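You operate a simulated robot arm through the tools that you are given. There is no shell and no other tool.

You are at the controls of a simulated robot arm. One attempt, no reset.

JOB
Polish the tarnish off the brass tray.
Fine: polish from the polish tin, on the polishing pad; the pad goes back where it stood and the lid back on the tin. Set down upright: polishing pad. What is to be rubbed or washed off counts as gone when no trace of it is left.

The check looks at the end state, three seconds after you hand in, the way a careful person would. Anything else that was tipped, shoved, dropped, spilled or broken makes it a failure. A push-on lid holds only when it is set on centred and level and pressed home; a screw cap is set on level and turned clockwise until tight.

ROBOT AND FRAMES
A 7-joint arm with a two-finger parallel gripper, fixed in place. Base frame: the origin is at the foot of the arm, x ahead of it, y to its left, z up. Readings come in cm, rad, newtons and seconds.
With the tool pointing down near the work surface it reaches from about 22 to 58 cm from the base axis. Its first joint turns from -1.152 to 1.152 rad. Payload 2.5 kg.
The tool frame sits at the grasp point between the pads (the TCP): z along the fingers, y along the line on which they close. The tips reach 2.3 cm beyond it. The gripper opens to 9.4 cm. The fingers are 3.8 cm wide and 1 cm thick; the gripper's body (5.4 by 9.6 cm) begins 3.9 cm behind the TCP.
Orientation is that of the tool frame in the base frame, as a unit quaternion [x, y, z, w]. With the fingers straight down and closing along the base's y, the tool's x points along the base's -x, its y along +y and its z along -z.

CONTROLS
- The arm moves only by the tool nudge_tool. Its argument "moves" is a list of rows, each an object (a shift or turn left out is 0, a gripper value left out holds the last) with "offset": the shift along the tool's x, y, z in cm, a list of three; "delta_rot": the turn, a rotation vector about the tool's x, y, z in rad, a list of three; "fingers": the opening, from 0 (shut) to 1 (fully open). In form: [{"offset": [tx, ty, tz], "delta_rot": [ax, ay, az], "fingers": fingers}, ...]. A call has 1 to 20 rows; each row shifts and turns the commanded pose from where the row before left it, along the tool's axes as they then stand. Each row takes 0.2 s and may step no farther than 5 cm and 0.15 rad from the row before; otherwise, or with a gripper value out of range, the whole call is refused. A pose out of reach is approached as far as the arm can. The call stops where the force on the tool passes 70 N (or 10 N more than at its start, if that is more) or the arm is blocked; 0.2 s more then pass. Each finger travels about 10.8 cm/s and halts on what it meets, pressing with about 35 N; the grip force reading is that of the motor and also rises with nothing between the fingers. The clock runs only during rows and for 0.2 s after the last one: add rows that do not move to give the fingers time. It gives the time, the measured TCP pose, the force on the tool (base axes), the opening and the grip force at its end, in the units of the frame above (readings bear some noise), with the torque about the TCP (base axes, N m) and any sound that the robot's microphone picked up.
- Cameras (640 x 400 px; columns grow to the right, rows downward): "scene" is fixed at [8.93, -39.42, 54.5]; the picture's right is [0.97, -0.24, 0.00], its down [-0.13, -0.54, -0.83] and it looks along [0.20, 0.81, -0.56] (base axes); focal length 368 px, centre (320, 200). "wrist" rides on the gripper at [8.6, 1.6, -7.4] in the tool frame; the picture's right is [-0.18, 0.98, 0.00], its down [-0.58, -0.11, -0.81] and it looks along [-0.79, -0.15, 0.59] (tool axes); focal length 243 px, centre (320, 200). There is no depth. A picture from a camera that has moved, and an enlarged one, comes with that camera's place and axes in the base frame and with its lens.
- camera(camera): a new picture of that camera. It takes no simulated time.
- zoom(camera, box): a new picture of the part [left, top, right, bottom] of that camera's present view, enlarged. It takes no simulated time.
- job_done(): hands the job in; it is judged then, once.

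Places have to be worked out from the pictures, the camera data and where the tool is seen. Open the gripper and draw the arm clear of the work before you hand the job in, unless the task says otherwise.

The tools are called after "Request:" as a command line: name --argument value ..., lists and objects as JSON in quotes. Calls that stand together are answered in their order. nudge_tool: Moves the arm, as the interface text tells. Its arguments: {"type":"object","properties":{"moves":{"type":"array","items":{"type":"object","properties":{"offset":{"type":"array","items":{"type":"number"}},"delta_rot":{"type":"array","items":{"type":"number"}},"fingers":{"type":"number"}}}}},"required":["moves"]} The other tools are called the same way: camera (camera) takes a picture; zoom (camera, box) takes an enlarged picture of a part of a camera's view; job_done () hands the job in.

At the start:

```text
clock: 0.0
tool_pos: [41.3, 19.43, 28.69]
tool_rot: [-0.001, 1.0, 0.0, 0.001]
wrist_force: [-0.2, -0.6, -0.3]
ft_torque: [-0.02, -0.02, -0.01]
opening: 9.41
grasp_force: 0.1
```

scene: 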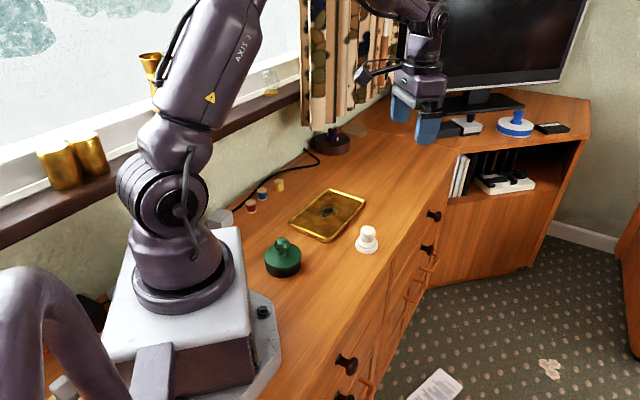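
wrist: 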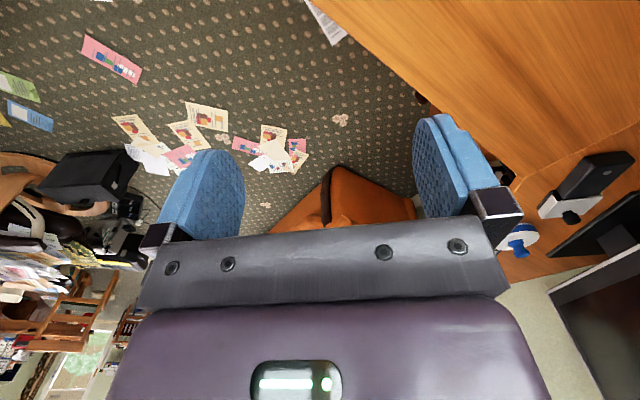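

I see a brass tray, a green tin or pad with a knob, and a white knobbed object on the desk. I'll take enlarged pictures first to tell what each one is.

Request:
zoom --camera "scene" --box '[230, 160, 430, 285]'

Request:
zoom --camera "scene" --box '[430, 80, 590, 180]'

Request:
zoom --camera "scene" --box '[280, 180, 380, 250]'

```text
3.20 times, centred on (330, 222) of scene
camera zoom: at [8.93, -39.42, 54.5], right [0.97, -0.24, 0.0], down [-0.13, -0.54, -0.83], along [0.2, 0.81, -0.56], focal length 1179 px, centre (288, 128)
```

zoom: 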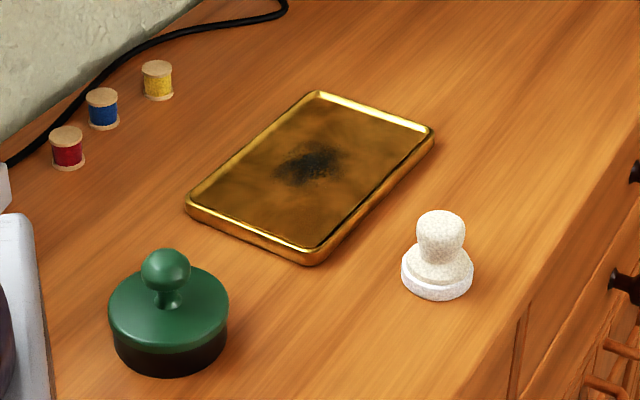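

```text
4.00 times, centred on (510, 130) of scene
camera zoom: at [8.93, -39.42, 54.5], right [0.97, -0.24, 0.0], down [-0.13, -0.54, -0.83], along [0.2, 0.81, -0.56], focal length 1474 px, centre (-440, 480)
```

zoom: 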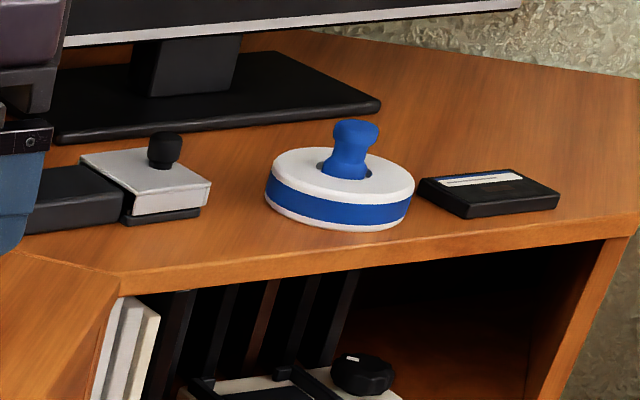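

```text
5.71 times, centred on (330, 215) of scene
camera zoom: at [8.93, -39.42, 54.5], right [0.97, -0.24, 0.0], down [-0.13, -0.54, -0.83], along [0.2, 0.81, -0.56], focal length 2105 px, centre (263, 114)
```

zoom: 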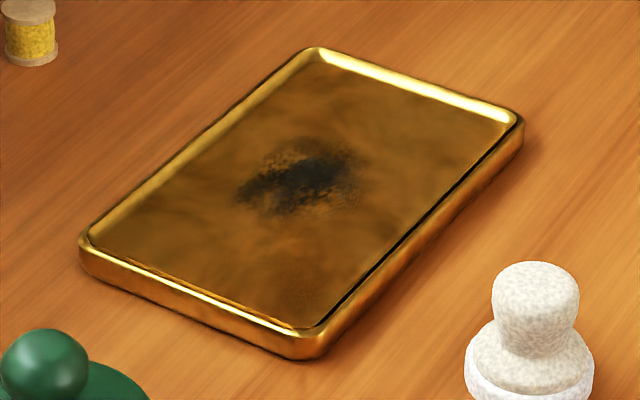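

The white knobbed disc looks like the polishing pad and the green-lidded black pot looks like the polish tin. From the scene view, assuming the desk is at z≈0, I put the tin at about (15, 17), the pad at (34, 18) and the tray centre at (29, 32). I'll move over the area with the camera looking along +y to cross-check these.

Request:
nudge_tool --moves '[{"offset": [4, -1, 0]}, {"offset": [4, -1, 0], "delta_rot": [0, 0, -0.14]}, {"delta_rot": [0, 0, -0.14]}, {"delta_rot": [0, 0, -0.14]}, {"delta_rot": [0, 0, -0.14]}, {"delta_rot": [0, 0, -0.14]}, {"delta_rot": [0, 0, -0.14]}, {"delta_rot": [0, 0, -0.14]}, {"delta_rot": [0, 0, -0.14]}, {"delta_rot": [0, 0, -0.14]}, {"delta_rot": [0, 0, -0.14]}, {"delta_rot": [0, 0, -0.14]}, {"delta_rot": [0, 0, -0.0308]}, {"offset": [0, 0, 0]}]'

Request:
camera --camera "wrist"

Request:
camera --camera "scene"

```text
clock: 3.0
tool_pos: [33.26, 17.41, 28.63]
tool_rot: [0.707, -0.707, 0.0, 0.0]
wrist_force: [0.8, 1.0, 0.7]
ft_torque: [0.02, 0.01, 0.01]
opening: 9.4
grasp_force: 0.1
```

```text
taken
camera wrist: at [31.72, 8.94, 36.15], right [-0.98, 0.18, 0.0], down [0.11, 0.58, 0.81], along [0.15, 0.79, -0.59], focal length 243 px, centre (320, 200)
```

wrist: 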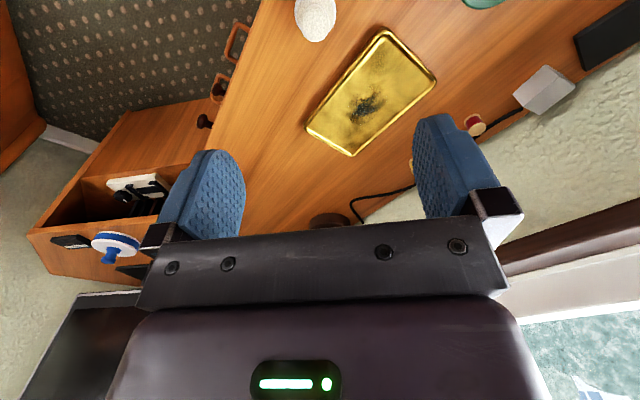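

```text
taken
```

scene: 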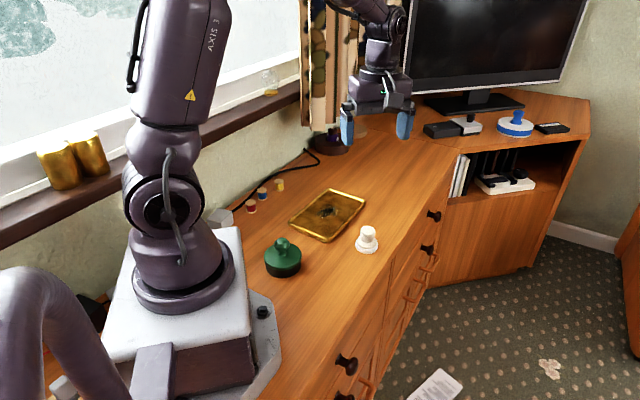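

The wrist view agrees with a desk near z≈0 and puts the tarnish at about (29, 32). I'll back the camera off so the pad and tin come into frame too.

Request:
nudge_tool --moves '[{"offset": [4, 3, 0]}, {"offset": [4, 3, 0]}, {"offset": [4, 2, 0]}, {"offset": [0, 0, 0]}, {"offset": [0, 0, 0]}]'

Request:
camera --camera "wrist"

Request:
zoom --camera "wrist" --box '[200, 0, 520, 200]'

```text
clock: 4.2
tool_pos: [25.16, 5.34, 28.65]
tool_rot: [0.707, -0.707, 0.0, 0.0]
wrist_force: [-0.3, 0.2, -0.5]
ft_torque: [0.0, 0.05, 0.01]
opening: 9.41
grasp_force: 0.1
```

```text
taken
camera wrist: at [23.61, -3.25, 36.13], right [-0.98, 0.18, 0.0], down [0.11, 0.58, 0.81], along [0.15, 0.79, -0.59], focal length 243 px, centre (320, 200)
```

wrist: 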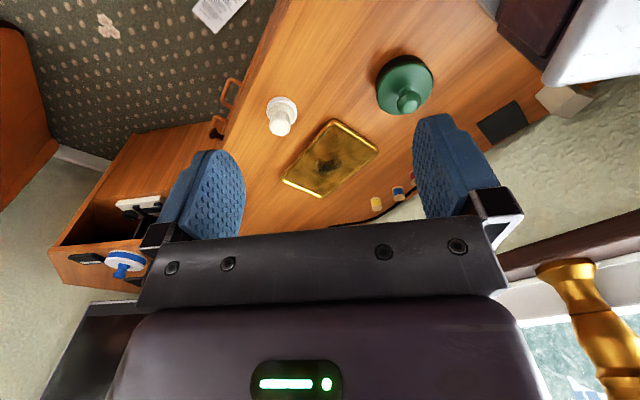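

```text
2.00 times, centred on (360, 100) of wrist
camera zoom: at [23.61, -3.25, 36.13], right [-0.98, 0.18, 0.0], down [0.11, 0.58, 0.81], along [0.15, 0.79, -0.59], focal length 485 px, centre (240, 400)
```

zoom: 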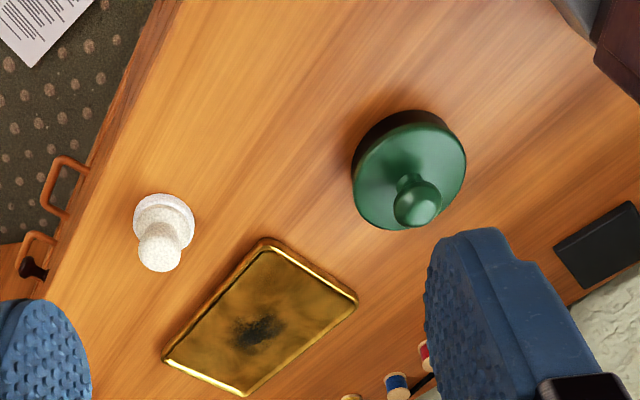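

Triangulating the two views puts the lid's knob centre at about (15.0, 17.4, 5.5) and the pad at about (34.0, 18.4). I'll go above the tin at a safe height, half-close the gripper and look again.

Request:
nudge_tool --moves '[{"offset": [-3.015, 2.54, 0], "fingers": 0.55}, {"offset": [-3.015, 2.54, 0]}, {"offset": [-3.015, 2.54, 0]}, {"offset": [-3.015, 2.54, 0]}, {"offset": [0, 0, 0]}, {"offset": [0, 0, 3.2]}, {"offset": [0, 0, 3.2]}, {"offset": [0, 0, 3.2]}, {"offset": [0, 0, 3]}, {"offset": [0, 0, 0]}, {"offset": [0, 0, 0]}]'

Request:
camera --camera "wrist"

Request:
camera --camera "scene"

```text
clock: 6.6
tool_pos: [15.21, 17.15, 16.0]
tool_rot: [-0.707, 0.707, 0.0, 0.0]
wrist_force: [-0.7, 0.0, 0.8]
ft_torque: [0.0, -0.04, -0.01]
opening: 5.18
grasp_force: 0.0
```

```text
taken
camera wrist: at [13.68, 8.65, 23.65], right [-0.98, 0.18, 0.0], down [0.11, 0.58, 0.81], along [0.15, 0.79, -0.59], focal length 243 px, centre (320, 200)
```

wrist: 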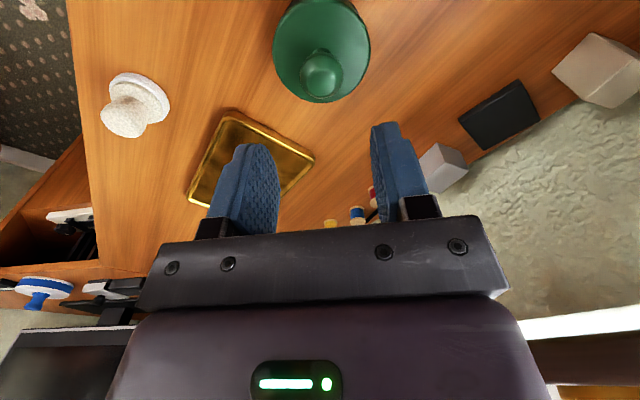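

```text
taken
```

scene: 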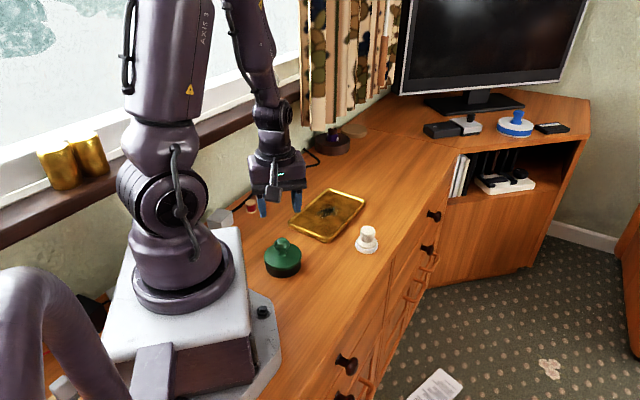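

The knob shows at (321, 73) in the wrist picture, which puts it at about (15.2, 17.4), between the fingers. I'll zoom in for the lid's height and the pad's shape before descending.

Request:
zoom --camera "wrist" --box '[240, 0, 400, 100]'

Request:
zoom --camera "scene" --box '[250, 225, 314, 285]'

Request:
zoom --camera "scene" --box '[340, 215, 395, 265]'

```text
4.00 times, centred on (320, 50) of wrist
camera zoom: at [13.68, 8.65, 23.65], right [-0.98, 0.18, 0.0], down [0.11, 0.58, 0.81], along [0.15, 0.79, -0.59], focal length 970 px, centre (320, 800)
```

zoom: 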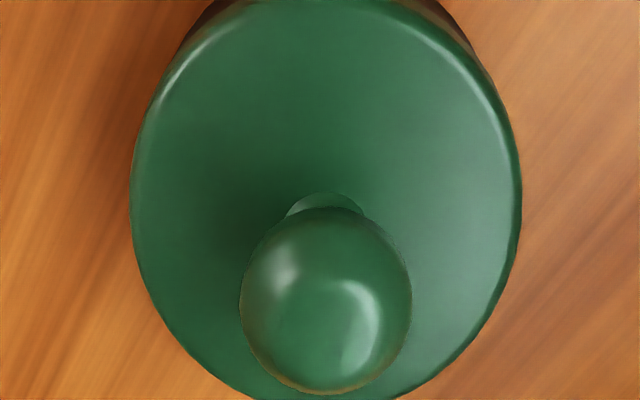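

```text
6.67 times, centred on (282, 255) of scene
camera zoom: at [8.93, -39.42, 54.5], right [0.97, -0.24, 0.0], down [-0.13, -0.54, -0.83], along [0.2, 0.81, -0.56], focal length 2456 px, centre (573, -167)
```

zoom: 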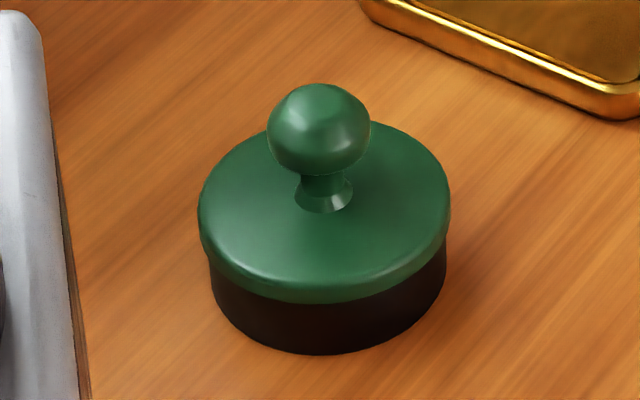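

```text
8.00 times, centred on (368, 240) of scene
camera zoom: at [8.93, -39.42, 54.5], right [0.97, -0.24, 0.0], down [-0.13, -0.54, -0.83], along [0.2, 0.81, -0.56], focal length 2947 px, centre (-60, -120)
```

zoom: 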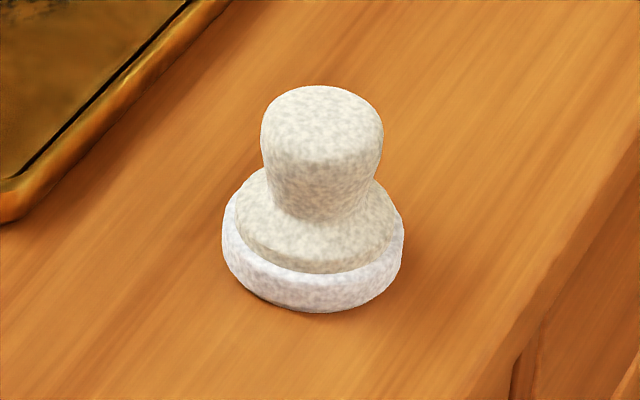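

The zooms put the lid top at z≈2.75 and the knob centre at z≈5.5 with a 3.1 cm diameter, and the pad is about 5 cm tall with its knob at about z 2.2 to 5.0. I'll descend so the grasp point is at the knob's equator, with the tips about 0.5 cm above the lid, and check before closing.

Request:
nudge_tool --moves '[{"offset": [-0.22, 0.1, 2]}, {"offset": [0, 0, 2.5]}, {"offset": [0, 0, 2]}, {"offset": [0, 0, 1.5]}, {"offset": [0, 0, 1]}, {"offset": [0, 0, 0.7]}, {"offset": [0, 0, 0.5]}, {"offset": [0, 0, 0]}, {"offset": [0, 0, 0]}]'

Request:
camera --camera "wrist"

Request:
zoom --camera "scene" --box '[220, 190, 348, 290]'

```text
clock: 8.6
tool_pos: [14.99, 17.91, 5.98]
tool_rot: [-0.707, 0.708, 0.0, -0.001]
wrist_force: [0.1, -1.1, 0.2]
ft_torque: [0.01, 0.0, 0.03]
opening: 5.17
grasp_force: 0.1
```

```text
taken
camera wrist: at [13.48, 9.32, 13.42], right [-0.98, 0.18, 0.0], down [0.11, 0.58, 0.81], along [0.15, 0.79, -0.59], focal length 243 px, centre (320, 200)
```

wrist: 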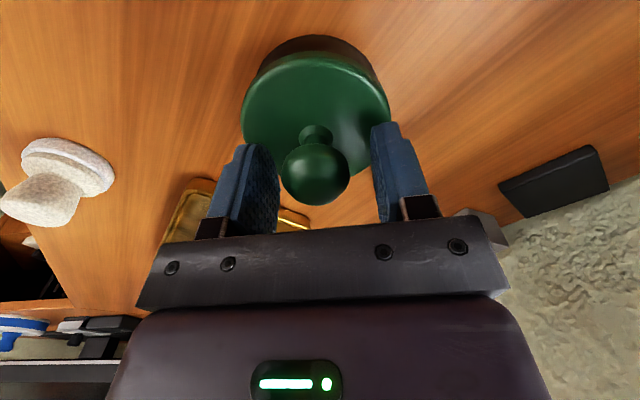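

```text
4.00 times, centred on (284, 240) of scene
camera zoom: at [8.93, -39.42, 54.5], right [0.97, -0.24, 0.0], down [-0.13, -0.54, -0.83], along [0.2, 0.81, -0.56], focal length 1474 px, centre (464, 40)
```

zoom: 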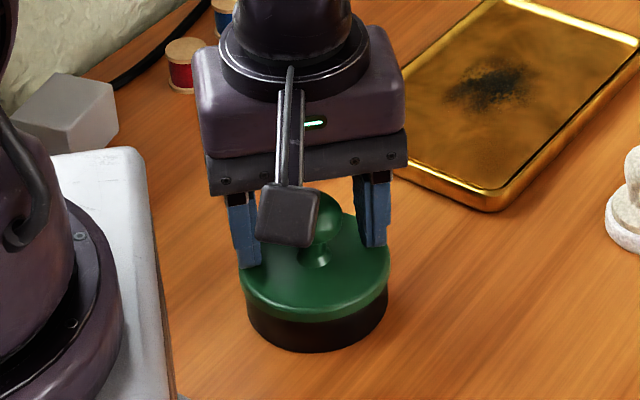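

The tips are beside the knob, but the measured y is 17.91 against a commanded 17.37, perhaps because of the near-reach limit. The knob also sits about 0.2 cm toward +x of the finger centre, so I'll shift +x and lower slightly, then see how the arm follows.

Request:
nudge_tool --moves '[{"offset": [0, -0.2, 0]}, {"offset": [0, 0, 0.2]}, {"offset": [0, 0, 0]}, {"offset": [0, 0, 0]}]'

Request:
zoom --camera "wrist" --box '[200, 20, 440, 240]'

```text
clock: 9.6
tool_pos: [15.21, 17.83, 5.64]
tool_rot: [-0.707, 0.707, -0.001, 0.0]
wrist_force: [-0.2, -0.4, -0.7]
ft_torque: [-0.02, 0.0, -0.02]
opening: 5.2
grasp_force: 0.1
```

```text
1.82 times, centred on (320, 130) of wrist
camera zoom: at [13.61, 9.24, 13.21], right [-0.98, 0.18, 0.0], down [0.11, 0.58, 0.81], along [0.15, 0.79, -0.59], focal length 441 px, centre (320, 327)
```

zoom: 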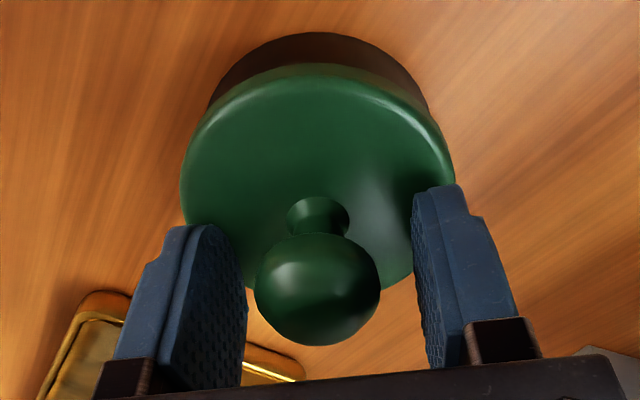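

The knob now sits right between the pads, at about (15.2, 17.7, 5.6). Next I close on it.

Request:
nudge_tool --moves '[{"fingers": 0.35}, {"fingers": 0.2}, {"fingers": 0.1}, {"fingers": 0.0}, {"offset": [0, 0, 0]}, {"offset": [0, 0, 0]}]'

Request:
camera --camera "wrist"

```text
clock: 11.0
tool_pos: [15.12, 17.82, 5.73]
tool_rot: [-0.707, 0.708, 0.0, 0.001]
wrist_force: [0.3, -0.2, 0.5]
ft_torque: [-0.02, 0.01, -0.01]
opening: 2.99
grasp_force: 35.4
heard: snap
```

```text
taken
camera wrist: at [13.61, 9.23, 13.21], right [-0.98, 0.18, 0.0], down [0.11, 0.58, 0.81], along [0.15, 0.79, -0.59], focal length 243 px, centre (320, 200)
```

wrist: 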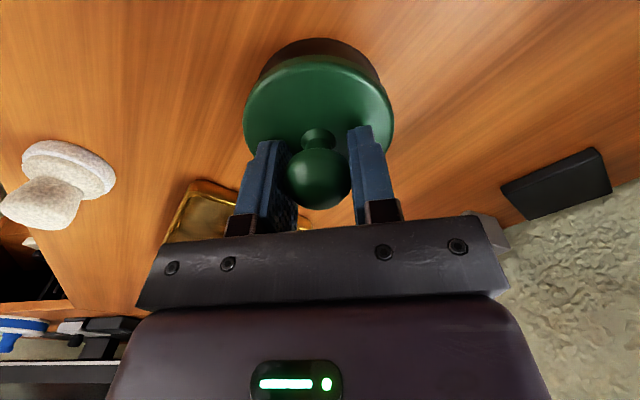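

The grip holds at 2.99 cm and I heard a snap, perhaps the lid loosening. I'll lift in small steps and watch whether the tin stays on the desk.

Request:
nudge_tool --moves '[{"offset": [0, 0, -0.3]}, {"offset": [0, 0, -0.3]}, {"offset": [0, 0, -0.4]}, {"offset": [0, 0, 0]}]'

Request:
zoom --camera "scene" --box '[220, 190, 348, 290]'

Request:
zoom --camera "wrist" --box '[200, 20, 440, 240]'

```text
clock: 12.0
tool_pos: [15.21, 17.79, 6.62]
tool_rot: [0.707, -0.707, 0.0, 0.001]
wrist_force: [-0.7, -0.1, -0.9]
ft_torque: [0.02, 0.02, 0.0]
opening: 2.97
grasp_force: 34.7
```

```text
4.00 times, centred on (284, 240) of scene
camera zoom: at [8.93, -39.42, 54.5], right [0.97, -0.24, 0.0], down [-0.13, -0.54, -0.83], along [0.2, 0.81, -0.56], focal length 1474 px, centre (464, 40)
```

zoom: 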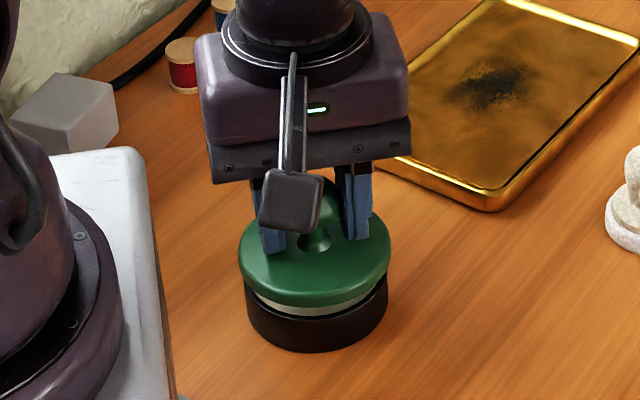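

```text
1.82 times, centred on (320, 130) of wrist
camera zoom: at [13.66, 9.22, 14.2], right [-0.98, 0.18, 0.0], down [0.11, 0.58, 0.81], along [0.15, 0.79, -0.59], focal length 441 px, centre (320, 327)
```

zoom: 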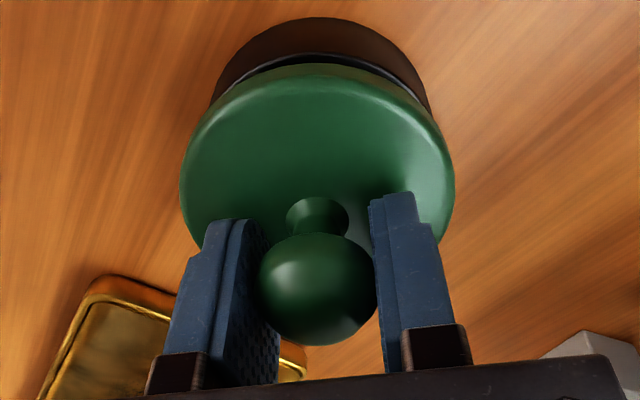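

The lid is off, with the tin's rim visible below it and the tin still in place. I'll raise it, carry it to free desk at about (25.4, 12.5) and lower it close to the surface.

Request:
nudge_tool --moves '[{"offset": [0, 0, -1]}, {"offset": [0, 0, -2]}, {"offset": [0, 0, -2]}, {"offset": [0, 0, -1]}, {"offset": [1.3, -2.55, 0]}, {"offset": [1.3, -2.55, 0]}, {"offset": [1.3, -2.55, 0]}, {"offset": [1.3, -2.55, 0]}, {"offset": [0, 0, 0]}, {"offset": [0, 0, 2.5]}, {"offset": [0, 0, 2.5]}, {"offset": [0, 0, 1.5]}, {"offset": [0, 0, 0.8]}, {"offset": [0, 0, 0]}, {"offset": [0, 0, 0]}]'

Request:
zoom --camera "scene" --box '[230, 190, 422, 310]'

Request:
camera --camera "wrist"

```text
clock: 15.2
tool_pos: [25.48, 12.51, 5.48]
tool_rot: [0.708, -0.706, 0.0, 0.0]
wrist_force: [0.0, 0.4, -1.3]
ft_torque: [0.0, 0.03, -0.02]
opening: 2.95
grasp_force: 34.9
```

```text
3.33 times, centred on (326, 250) of scene
camera zoom: at [8.93, -39.42, 54.5], right [0.97, -0.24, 0.0], down [-0.13, -0.54, -0.83], along [0.2, 0.81, -0.56], focal length 1228 px, centre (300, 33)
```

zoom: 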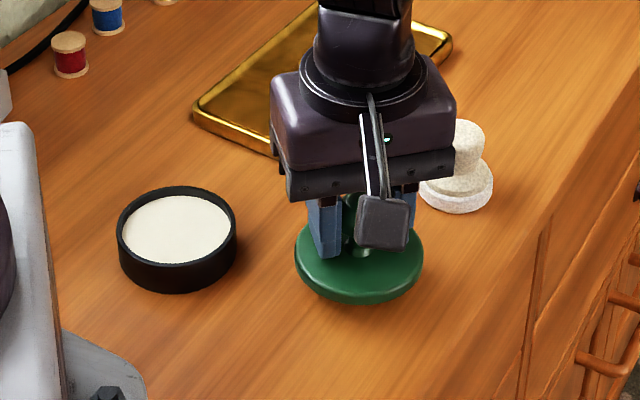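

```text
taken
camera wrist: at [23.87, 3.99, 12.92], right [-0.98, 0.18, 0.0], down [0.11, 0.58, 0.81], along [0.15, 0.79, -0.59], focal length 243 px, centre (320, 200)
```

wrist: 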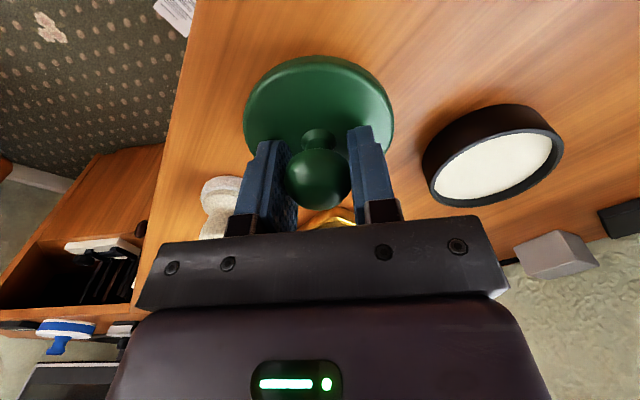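

The tin stands open with cream polish just under its rim, and the lid hangs level. I'll lower it gently to the desk in small steps, watching the force.

Request:
nudge_tool --moves '[{"offset": [0, 0, 0.4]}, {"offset": [0, 0, 0.4]}, {"offset": [0, 0, 0.3]}, {"offset": [0, 0, 0.2]}, {"offset": [0, 0, 0]}]'

Request:
zoom --camera "scene" --box '[290, 220, 390, 290]'

```text
clock: 16.4
tool_pos: [25.3, 12.57, 4.01]
tool_rot: [0.707, -0.707, 0.0, 0.001]
wrist_force: [-0.8, 0.3, -0.5]
ft_torque: [0.01, -0.01, 0.0]
opening: 2.95
grasp_force: 35.2
```

```text
5.71 times, centred on (340, 255) of scene
camera zoom: at [8.93, -39.42, 54.5], right [0.97, -0.24, 0.0], down [-0.13, -0.54, -0.83], along [0.2, 0.81, -0.56], focal length 2105 px, centre (206, -114)
```

zoom: 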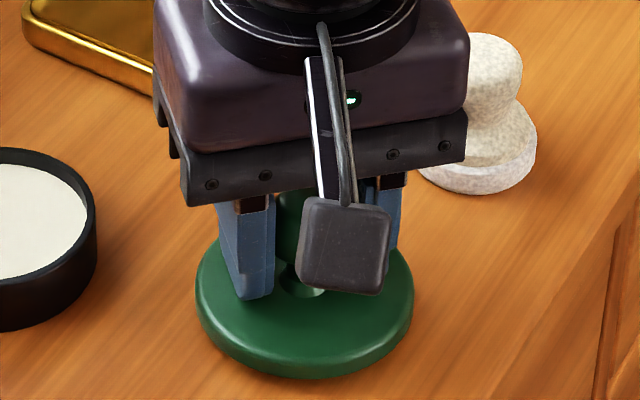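

No contact yet at z≈4.0. I'll keep lowering in finer steps.

Request:
nudge_tool --moves '[{"offset": [0, 0, 0.1]}, {"offset": [0, 0, 0.1]}, {"offset": [0, 0, 0]}]'

```text
clock: 17.2
tool_pos: [25.33, 12.71, 3.91]
tool_rot: [0.708, -0.707, 0.0, 0.0]
wrist_force: [0.8, -1.4, 3.4]
ft_torque: [-0.04, 0.02, 0.03]
opening: 2.94
grasp_force: 34.8
```

A small upward force of 3.4 N suggests first contact. I'll take one more small step to confirm it.

Request:
nudge_tool --moves '[{"offset": [0, 0, 0.1]}, {"offset": [0, 0, 0]}]'

Request:
zoom --camera "wrist" --box '[200, 20, 440, 240]'

```text
clock: 17.8
tool_pos: [25.37, 12.77, 3.72]
tool_rot: [-0.707, 0.707, 0.0, -0.001]
wrist_force: [-7.2, -3.0, 33.0]
ft_torque: [-0.17, 0.09, 0.01]
opening: 2.94
grasp_force: 34.9
```

```text
1.82 times, centred on (320, 130) of wrist
camera zoom: at [23.88, 4.13, 11.34], right [-0.98, 0.18, 0.0], down [0.11, 0.58, 0.81], along [0.15, 0.79, -0.59], focal length 441 px, centre (320, 327)
```

zoom: 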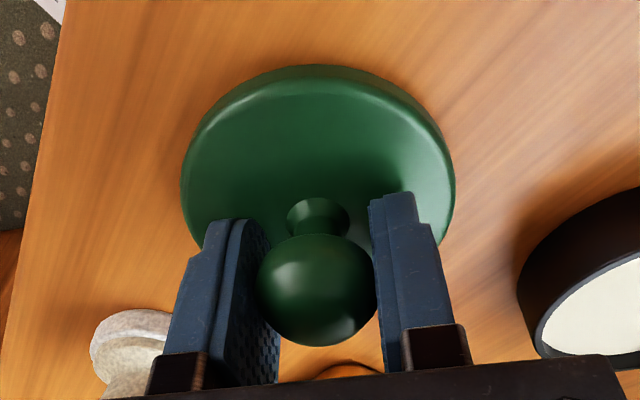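

The lid is resting on the desk, and 0.1 cm of command gives about 30 N, so contact is stiff. I'll ease off, open the fingers and rise clear.

Request:
nudge_tool --moves '[{"offset": [0, 0, -0.1]}, {"offset": [0, 0, 0]}, {"fingers": 0.45}, {"fingers": 0.55}, {"offset": [0, 0, 0]}, {"offset": [0, 0, -1]}, {"offset": [0, 0, -3]}, {"offset": [0, 0, -4]}, {"offset": [0, 0, 0]}, {"offset": [0, 0, 0]}]'

Request:
camera --camera "scene"

Request:
camera --camera "wrist"

```text
clock: 20.0
tool_pos: [25.29, 12.48, 11.62]
tool_rot: [0.708, -0.706, -0.001, 0.0]
wrist_force: [0.0, -0.5, 0.3]
ft_torque: [0.0, -0.03, -0.02]
opening: 5.16
grasp_force: 0.1
```

```text
taken
```

scene: 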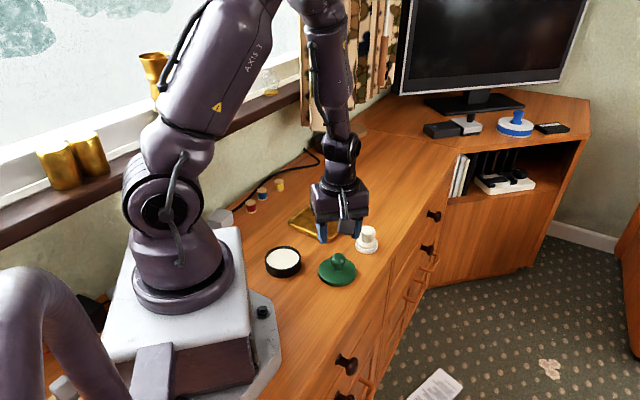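

```text
taken
camera wrist: at [23.83, 4.0, 19.12], right [-0.98, 0.18, 0.0], down [0.11, 0.58, 0.81], along [0.15, 0.79, -0.59], focal length 243 px, centre (320, 200)
```

wrist: 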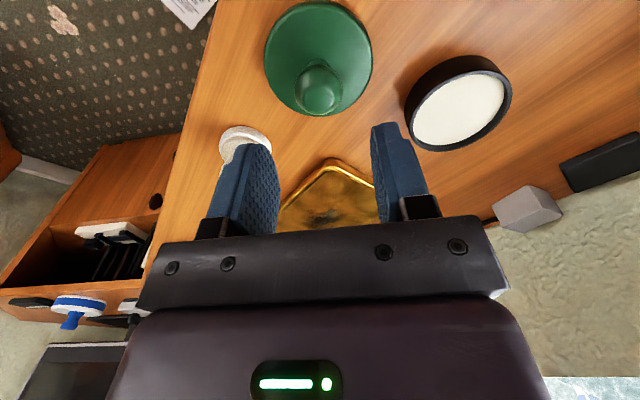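

The lid stands on the desk, knob up. I'll move above the pad at about (34.0, 18.6) and check alignment from the wrist.

Request:
nudge_tool --moves '[{"offset": [-2.03, -2.85, 0]}, {"offset": [-2.03, -2.85, 0]}, {"offset": [-2.03, -2.85, 0]}, {"offset": [0, 0, 0]}, {"offset": [0, 0, 0]}, {"offset": [0, 0, 0]}]'

Request:
camera --camera "wrist"

Request:
zoom --camera "wrist" --box '[200, 0, 440, 150]'

```text
clock: 21.4
tool_pos: [33.85, 18.59, 12.02]
tool_rot: [-0.707, 0.707, -0.001, 0.0]
wrist_force: [0.4, 0.0, -0.7]
ft_torque: [-0.01, -0.03, -0.02]
opening: 5.17
grasp_force: 0.0
```

```text
taken
camera wrist: at [32.37, 10.07, 19.5], right [-0.98, 0.18, 0.0], down [0.11, 0.58, 0.81], along [0.15, 0.79, -0.59], focal length 243 px, centre (320, 200)
```

wrist: 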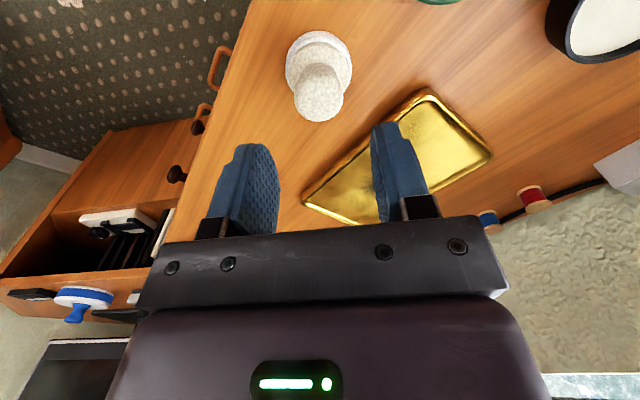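

```text
2.67 times, centred on (320, 75) of wrist
camera zoom: at [32.37, 10.07, 19.5], right [-0.98, 0.18, 0.0], down [0.11, 0.58, 0.81], along [0.15, 0.79, -0.59], focal length 647 px, centre (320, 533)
```

zoom: 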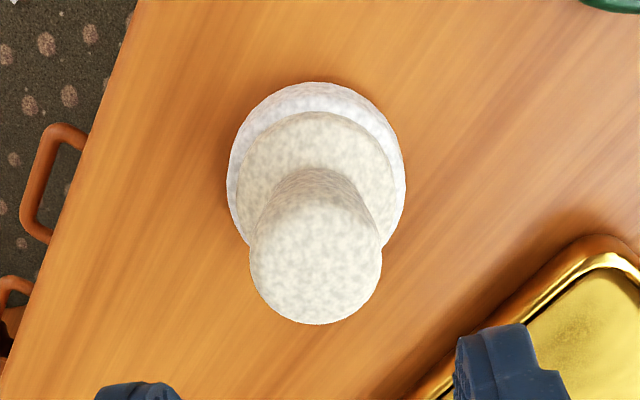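

The knob top is at about (34.05, 18.65), essentially under the tool. I'll correct by about 0.1 cm and descend so the tips stay above the pad's collar.

Request:
nudge_tool --moves '[{"offset": [-0.05, -0.12, 2]}, {"offset": [0, 0, 2]}, {"offset": [0, 0, 1.5]}, {"offset": [0, 0, 1]}, {"offset": [0, 0, 0.6]}, {"offset": [0, 0, 0.3]}, {"offset": [0, 0, 0]}, {"offset": [0, 0, 0]}]'

Request:
zoom --camera "wrist" --box '[200, 20, 440, 240]'

Request:
zoom --camera "scene" --box '[310, 180, 430, 270]'

```text
clock: 23.2
tool_pos: [34.03, 18.76, 4.55]
tool_rot: [-0.707, 0.707, -0.001, 0.0]
wrist_force: [-0.1, -0.4, -0.3]
ft_torque: [-0.01, 0.0, -0.02]
opening: 5.13
grasp_force: 0.0
```

```text
1.82 times, centred on (320, 130) of wrist
camera zoom: at [32.55, 10.12, 12.04], right [-0.98, 0.18, 0.0], down [0.11, 0.58, 0.81], along [0.15, 0.79, -0.59], focal length 441 px, centre (320, 327)
```

zoom: 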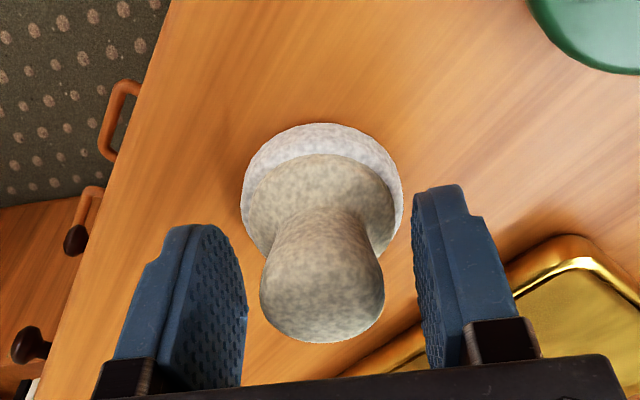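

```text
4.44 times, centred on (370, 225) of scene
camera zoom: at [8.93, -39.42, 54.5], right [0.97, -0.24, 0.0], down [-0.13, -0.54, -0.83], along [0.2, 0.81, -0.56], focal length 1637 px, centre (98, 89)
```

zoom: 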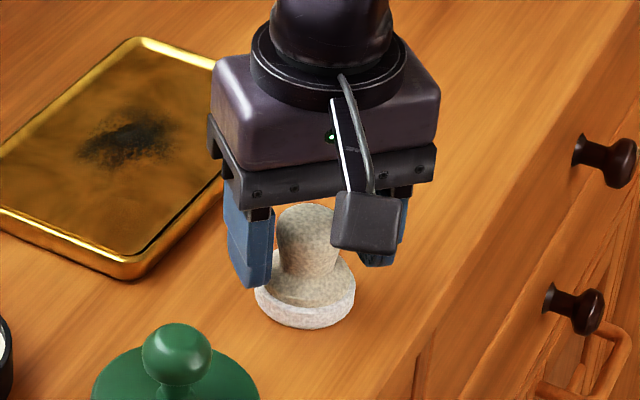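

The pad's knob is centred between the fingers at TCP z≈4.5. Closing now.

Request:
nudge_tool --moves '[{"fingers": 0.4}, {"fingers": 0.3}, {"fingers": 0.15}, {"fingers": 0.0}, {"offset": [0, 0, 0]}, {"offset": [0, 0, 0]}]'

Request:
zoom --camera "wrist" --box '[200, 20, 440, 240]'

Request:
zoom --camera "scene" --box '[310, 180, 430, 270]'

```text
clock: 24.6
tool_pos: [34.15, 18.68, 4.62]
tool_rot: [-0.707, 0.707, 0.0, 0.0]
wrist_force: [-1.0, 0.5, 0.3]
ft_torque: [-0.01, 0.0, 0.04]
opening: 3.07
grasp_force: 35.0
```

```text
1.82 times, centred on (320, 130) of wrist
camera zoom: at [32.56, 10.12, 12.05], right [-0.98, 0.18, 0.0], down [0.11, 0.58, 0.81], along [0.15, 0.79, -0.59], focal length 441 px, centre (320, 327)
```

zoom: 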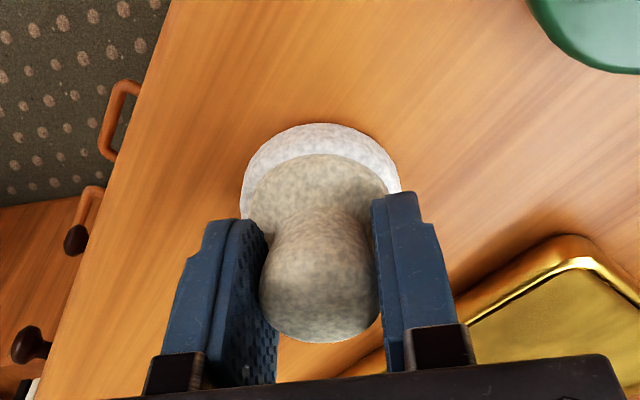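

```text
4.44 times, centred on (370, 225) of scene
camera zoom: at [8.93, -39.42, 54.5], right [0.97, -0.24, 0.0], down [-0.13, -0.54, -0.83], along [0.2, 0.81, -0.56], focal length 1637 px, centre (98, 89)
```

zoom: 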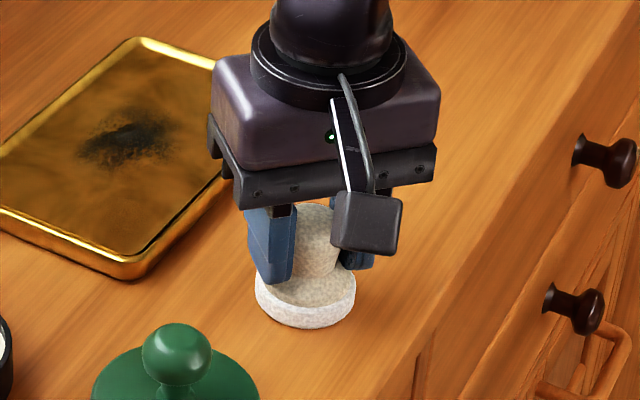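

The pad is held at 3.07 cm opening; its home grasp is at about (34.1, 18.65, 4.5). I'll lift it and carry it high over to the tin, stopping above to check alignment.

Request:
nudge_tool --moves '[{"offset": [0, 0, -0.5]}, {"offset": [0, 0, -1.5]}, {"offset": [0, 0, -3]}, {"offset": [0, 0, -3]}, {"offset": [0, 0, 0]}, {"offset": [0.2, 3.15, 0]}, {"offset": [0.2, 3.15, 0]}, {"offset": [0.2, 3.15, 0]}, {"offset": [0.2, 3.15, 0]}, {"offset": [0.2, 3.15, 0]}, {"offset": [0.1, 3.15, 0]}, {"offset": [0, 0, 0]}, {"offset": [0, 0, 0]}, {"offset": [0, 0, 0]}]'

Request:
camera --camera "wrist"

Request:
zoom --camera "scene" --box '[210, 170, 370, 290]'

```text
clock: 27.6
tool_pos: [15.16, 17.41, 12.49]
tool_rot: [-0.707, 0.707, -0.001, 0.001]
wrist_force: [0.1, 0.4, -0.5]
ft_torque: [0.01, 0.0, 0.01]
opening: 3.08
grasp_force: 35.3
```

```text
taken
camera wrist: at [13.63, 8.91, 19.93], right [-0.98, 0.18, 0.0], down [0.11, 0.58, 0.81], along [0.15, 0.79, -0.59], focal length 243 px, centre (320, 200)
```

wrist: 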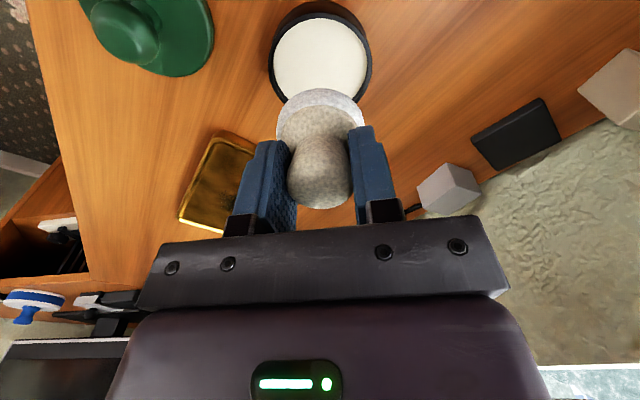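

```text
3.33 times, centred on (290, 230) of scene
camera zoom: at [8.93, -39.42, 54.5], right [0.97, -0.24, 0.0], down [-0.13, -0.54, -0.83], along [0.2, 0.81, -0.56], focal length 1228 px, centre (420, 100)
```

zoom: 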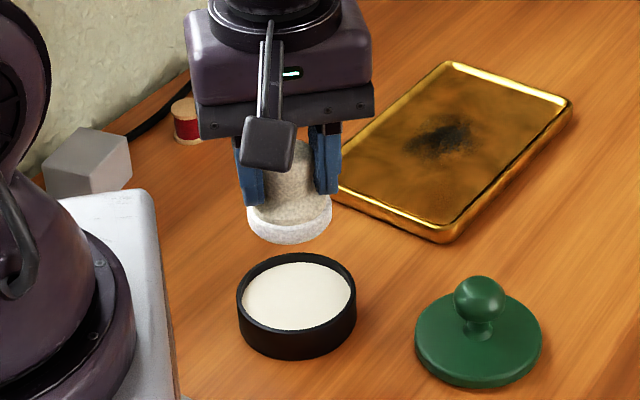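

The pad hangs level and appears centred over the polish. I'll lower it to just above the rim and check its clearance from both cameras.

Request:
nudge_tool --moves '[{"offset": [0, 0, 2]}, {"offset": [0, 0, 1.5]}, {"offset": [0, 0, 0.9]}, {"offset": [0, 0, 0]}, {"offset": [0, 0, 0]}]'

Request:
zoom --camera "wrist" --box '[220, 0, 420, 200]'

Request:
zoom --camera "scene" --box '[240, 210, 320, 280]'

```text
clock: 28.8
tool_pos: [15.27, 17.67, 8.09]
tool_rot: [0.707, -0.707, 0.0, 0.0]
wrist_force: [-0.5, -0.3, -0.6]
ft_torque: [0.02, 0.0, -0.06]
opening: 3.06
grasp_force: 35.2
```

```text
2.00 times, centred on (320, 100) of wrist
camera zoom: at [13.65, 9.06, 15.57], right [-0.98, 0.18, 0.0], down [0.11, 0.58, 0.81], along [0.15, 0.79, -0.59], focal length 485 px, centre (320, 400)
```

zoom: 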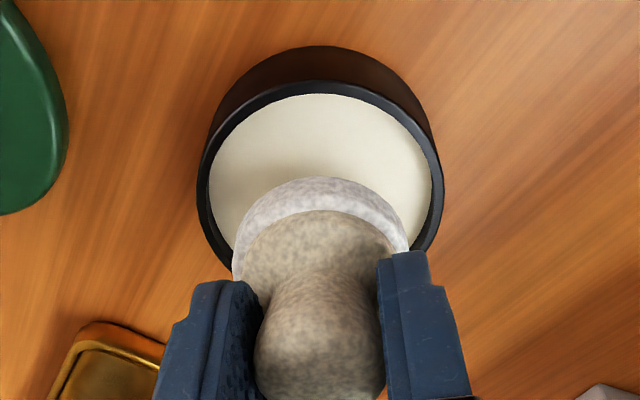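

```text
5.71 times, centred on (280, 245) of scene
camera zoom: at [8.93, -39.42, 54.5], right [0.97, -0.24, 0.0], down [-0.13, -0.54, -0.83], along [0.2, 0.81, -0.56], focal length 2105 px, centre (549, -57)
```

zoom: 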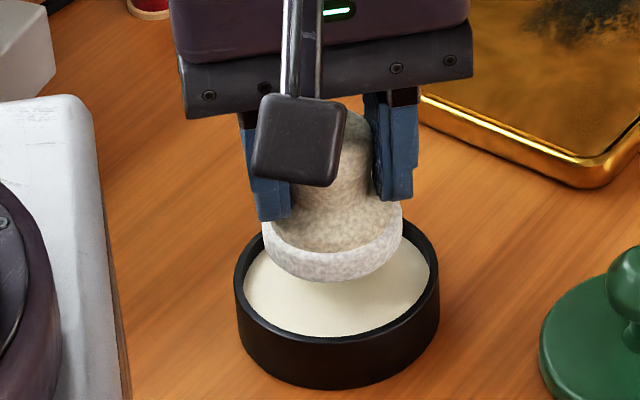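

In x the pad is centred. In y both views put it about 0.6 cm too far +y relative to the tin, so I'll shift 0.6 cm toward −y and look again.

Request:
nudge_tool --moves '[{"offset": [0.3, 0, 0]}, {"offset": [0.3, 0, 0]}, {"offset": [0, 0, 0.4]}, {"offset": [0, 0, 0]}, {"offset": [0, 0, 0]}]'

Request:
zoom --camera "wrist" --box '[220, 0, 420, 200]'

Request:
zoom --camera "scene" --box '[240, 210, 320, 280]'

```text
clock: 30.0
tool_pos: [15.21, 17.11, 7.59]
tool_rot: [0.707, -0.707, 0.0, 0.0]
wrist_force: [-0.1, -0.5, -0.7]
ft_torque: [-0.02, -0.03, -0.01]
opening: 3.09
grasp_force: 34.6
```

```text
2.00 times, centred on (320, 100) of wrist
camera zoom: at [13.65, 8.54, 15.15], right [-0.98, 0.18, 0.0], down [0.11, 0.58, 0.81], along [0.15, 0.79, -0.59], focal length 485 px, centre (320, 400)
```

zoom: 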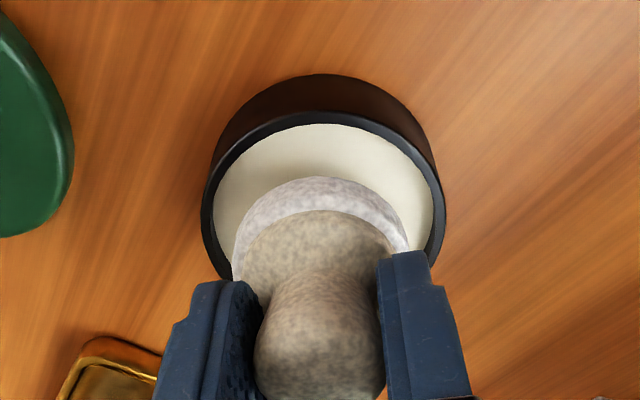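

```text
5.71 times, centred on (280, 245) of scene
camera zoom: at [8.93, -39.42, 54.5], right [0.97, -0.24, 0.0], down [-0.13, -0.54, -0.83], along [0.2, 0.81, -0.56], focal length 2105 px, centre (549, -57)
```

zoom: 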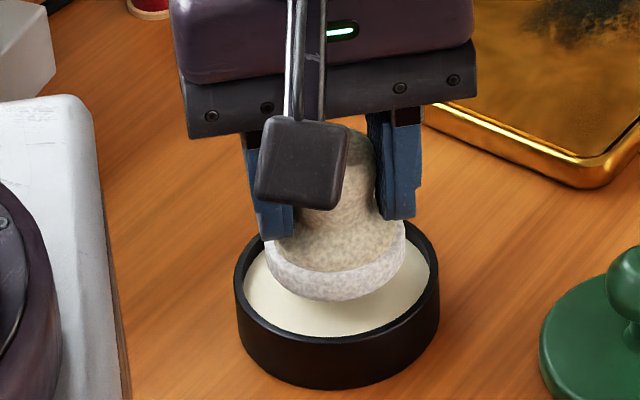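

The pad is now within about 0.2 cm of the tin's centre. I'll nudge 0.15 cm further and lower into the mouth of the tin toward the polish.

Request:
nudge_tool --moves '[{"offset": [0.15, 0, 0.3]}, {"offset": [0, 0, 0.3]}, {"offset": [0, 0, 0.2]}, {"offset": [0, 0, 0]}]'

Request:
zoom --camera "scene" --box '[240, 210, 320, 280]'

Request:
zoom --camera "wrist" --box '[220, 0, 420, 200]'

```text
clock: 31.0
tool_pos: [15.42, 16.94, 6.97]
tool_rot: [0.707, -0.707, 0.001, -0.001]
wrist_force: [-0.4, 0.1, -0.6]
ft_torque: [-0.01, -0.02, -0.02]
opening: 3.05
grasp_force: 34.8
```

```text
5.71 times, centred on (280, 245) of scene
camera zoom: at [8.93, -39.42, 54.5], right [0.97, -0.24, 0.0], down [-0.13, -0.54, -0.83], along [0.2, 0.81, -0.56], focal length 2105 px, centre (549, -57)
```

zoom: 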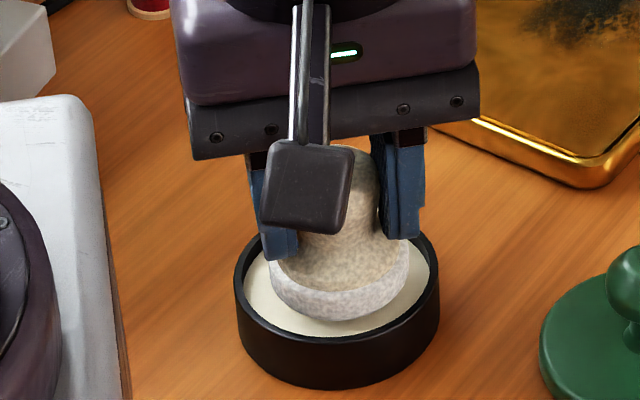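

```text
2.00 times, centred on (320, 100) of wrist
camera zoom: at [13.7, 8.36, 14.39], right [-0.98, 0.18, 0.0], down [0.11, 0.58, 0.81], along [0.15, 0.79, -0.59], focal length 485 px, centre (320, 400)
```

zoom: 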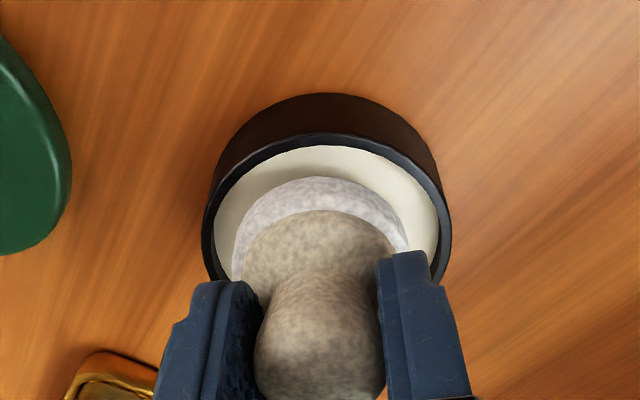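

The pad is just inside the rim with margin all around. I'll correct 0.1 cm in x and continue down in small steps.

Request:
nudge_tool --moves '[{"offset": [0, 0.12, 0.2]}, {"offset": [0, 0, 0.1]}, {"offset": [0, 0, 0]}]'

Request:
zoom --camera "scene" --box '[240, 210, 320, 280]'

```text
clock: 31.8
tool_pos: [15.16, 16.93, 6.53]
tool_rot: [-0.707, 0.707, 0.0, 0.0]
wrist_force: [0.2, 0.1, -0.3]
ft_torque: [0.0, 0.0, 0.0]
opening: 3.06
grasp_force: 34.8
```

```text
5.71 times, centred on (280, 245) of scene
camera zoom: at [8.93, -39.42, 54.5], right [0.97, -0.24, 0.0], down [-0.13, -0.54, -0.83], along [0.2, 0.81, -0.56], focal length 2105 px, centre (549, -57)
```

zoom: 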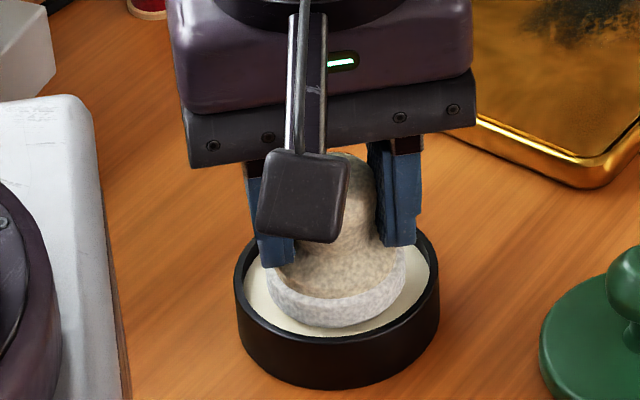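

No contact yet at z≈6.55. I'll go on in 0.1 cm steps.

Request:
nudge_tool --moves '[{"offset": [0, 0, 0.1]}, {"offset": [0, 0, 0.1]}, {"offset": [0, 0, 0]}]'

```text
clock: 32.6
tool_pos: [15.13, 16.88, 6.47]
tool_rot: [-0.707, 0.707, 0.0, 0.001]
wrist_force: [1.6, 0.4, -0.6]
ft_torque: [-0.02, -0.02, 0.06]
opening: 3.07
grasp_force: 35.2
```

Still no clear contact at 6.45. I'll continue.

Request:
nudge_tool --moves '[{"offset": [0, 0, 0.1]}, {"offset": [0, 0, 0]}]'

Request:
nudge_tool --moves '[{"offset": [0, 0, 0.1]}, {"offset": [0, 0, 0]}]'

Request:
zoom --camera "scene" --box '[240, 210, 320, 280]'

```text
clock: 33.2
tool_pos: [15.02, 17.06, 6.22]
tool_rot: [-0.707, 0.707, 0.0, 0.001]
wrist_force: [-0.7, -0.6, -0.8]
ft_torque: [0.04, 0.0, -0.03]
opening: 3.09
grasp_force: 34.9
```

```text
clock: 33.8
tool_pos: [15.16, 17.04, 6.2]
tool_rot: [-0.707, 0.707, 0.0, 0.002]
wrist_force: [-1.8, -1.5, 31.6]
ft_torque: [-0.09, 0.03, 0.04]
opening: 3.04
grasp_force: 35.2
```

```text
5.71 times, centred on (280, 245) of scene
camera zoom: at [8.93, -39.42, 54.5], right [0.97, -0.24, 0.0], down [-0.13, -0.54, -0.83], along [0.2, 0.81, -0.56], focal length 2105 px, centre (549, -57)
```

zoom: 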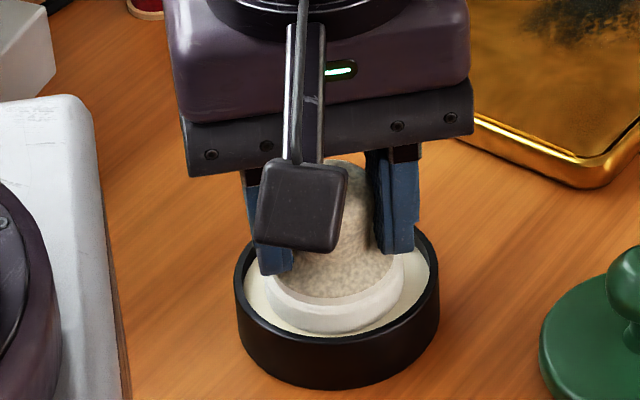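

Contact with the polish gave 31.6 N, and the pad's white rim has turned cream, so it is loaded. I'll lift straight out and look at it.

Request:
nudge_tool --moves '[{"offset": [0, 0, 0]}, {"offset": [0, 0, -0.3]}, {"offset": [0, 0, -1]}, {"offset": [0, 0, -2]}, {"offset": [0, 0, -3]}, {"offset": [0, 0, 0]}, {"offset": [0, 0, 0]}]'

Request:
zoom --camera "scene" --box '[230, 180, 342, 280]'

Request:
camera --camera "wrist"

```text
clock: 35.4
tool_pos: [15.07, 16.79, 12.49]
tool_rot: [0.708, -0.706, 0.0, 0.0]
wrist_force: [-0.3, 0.3, -0.7]
ft_torque: [0.02, -0.02, 0.0]
opening: 3.06
grasp_force: 34.4
```

```text
4.00 times, centred on (286, 230) of scene
camera zoom: at [8.93, -39.42, 54.5], right [0.97, -0.24, 0.0], down [-0.13, -0.54, -0.83], along [0.2, 0.81, -0.56], focal length 1474 px, centre (456, 80)
```

zoom: 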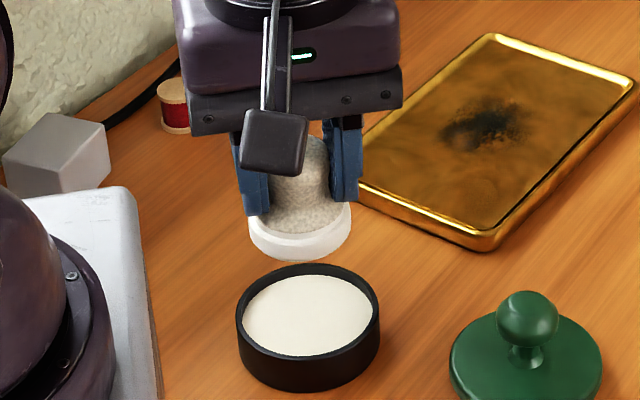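

```text
taken
camera wrist: at [13.53, 8.18, 20.02], right [-0.98, 0.18, 0.0], down [0.11, 0.58, 0.81], along [0.15, 0.79, -0.59], focal length 243 px, centre (320, 200)
```

wrist: 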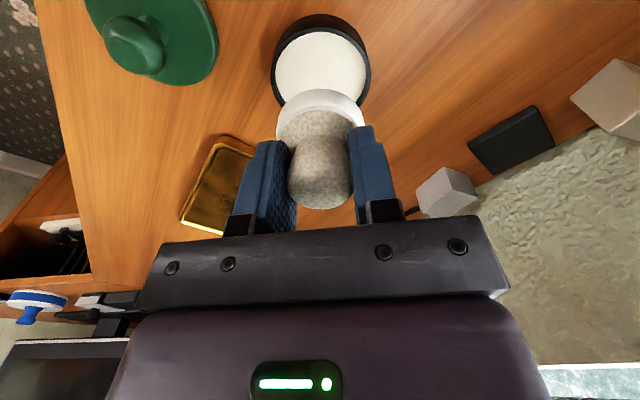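

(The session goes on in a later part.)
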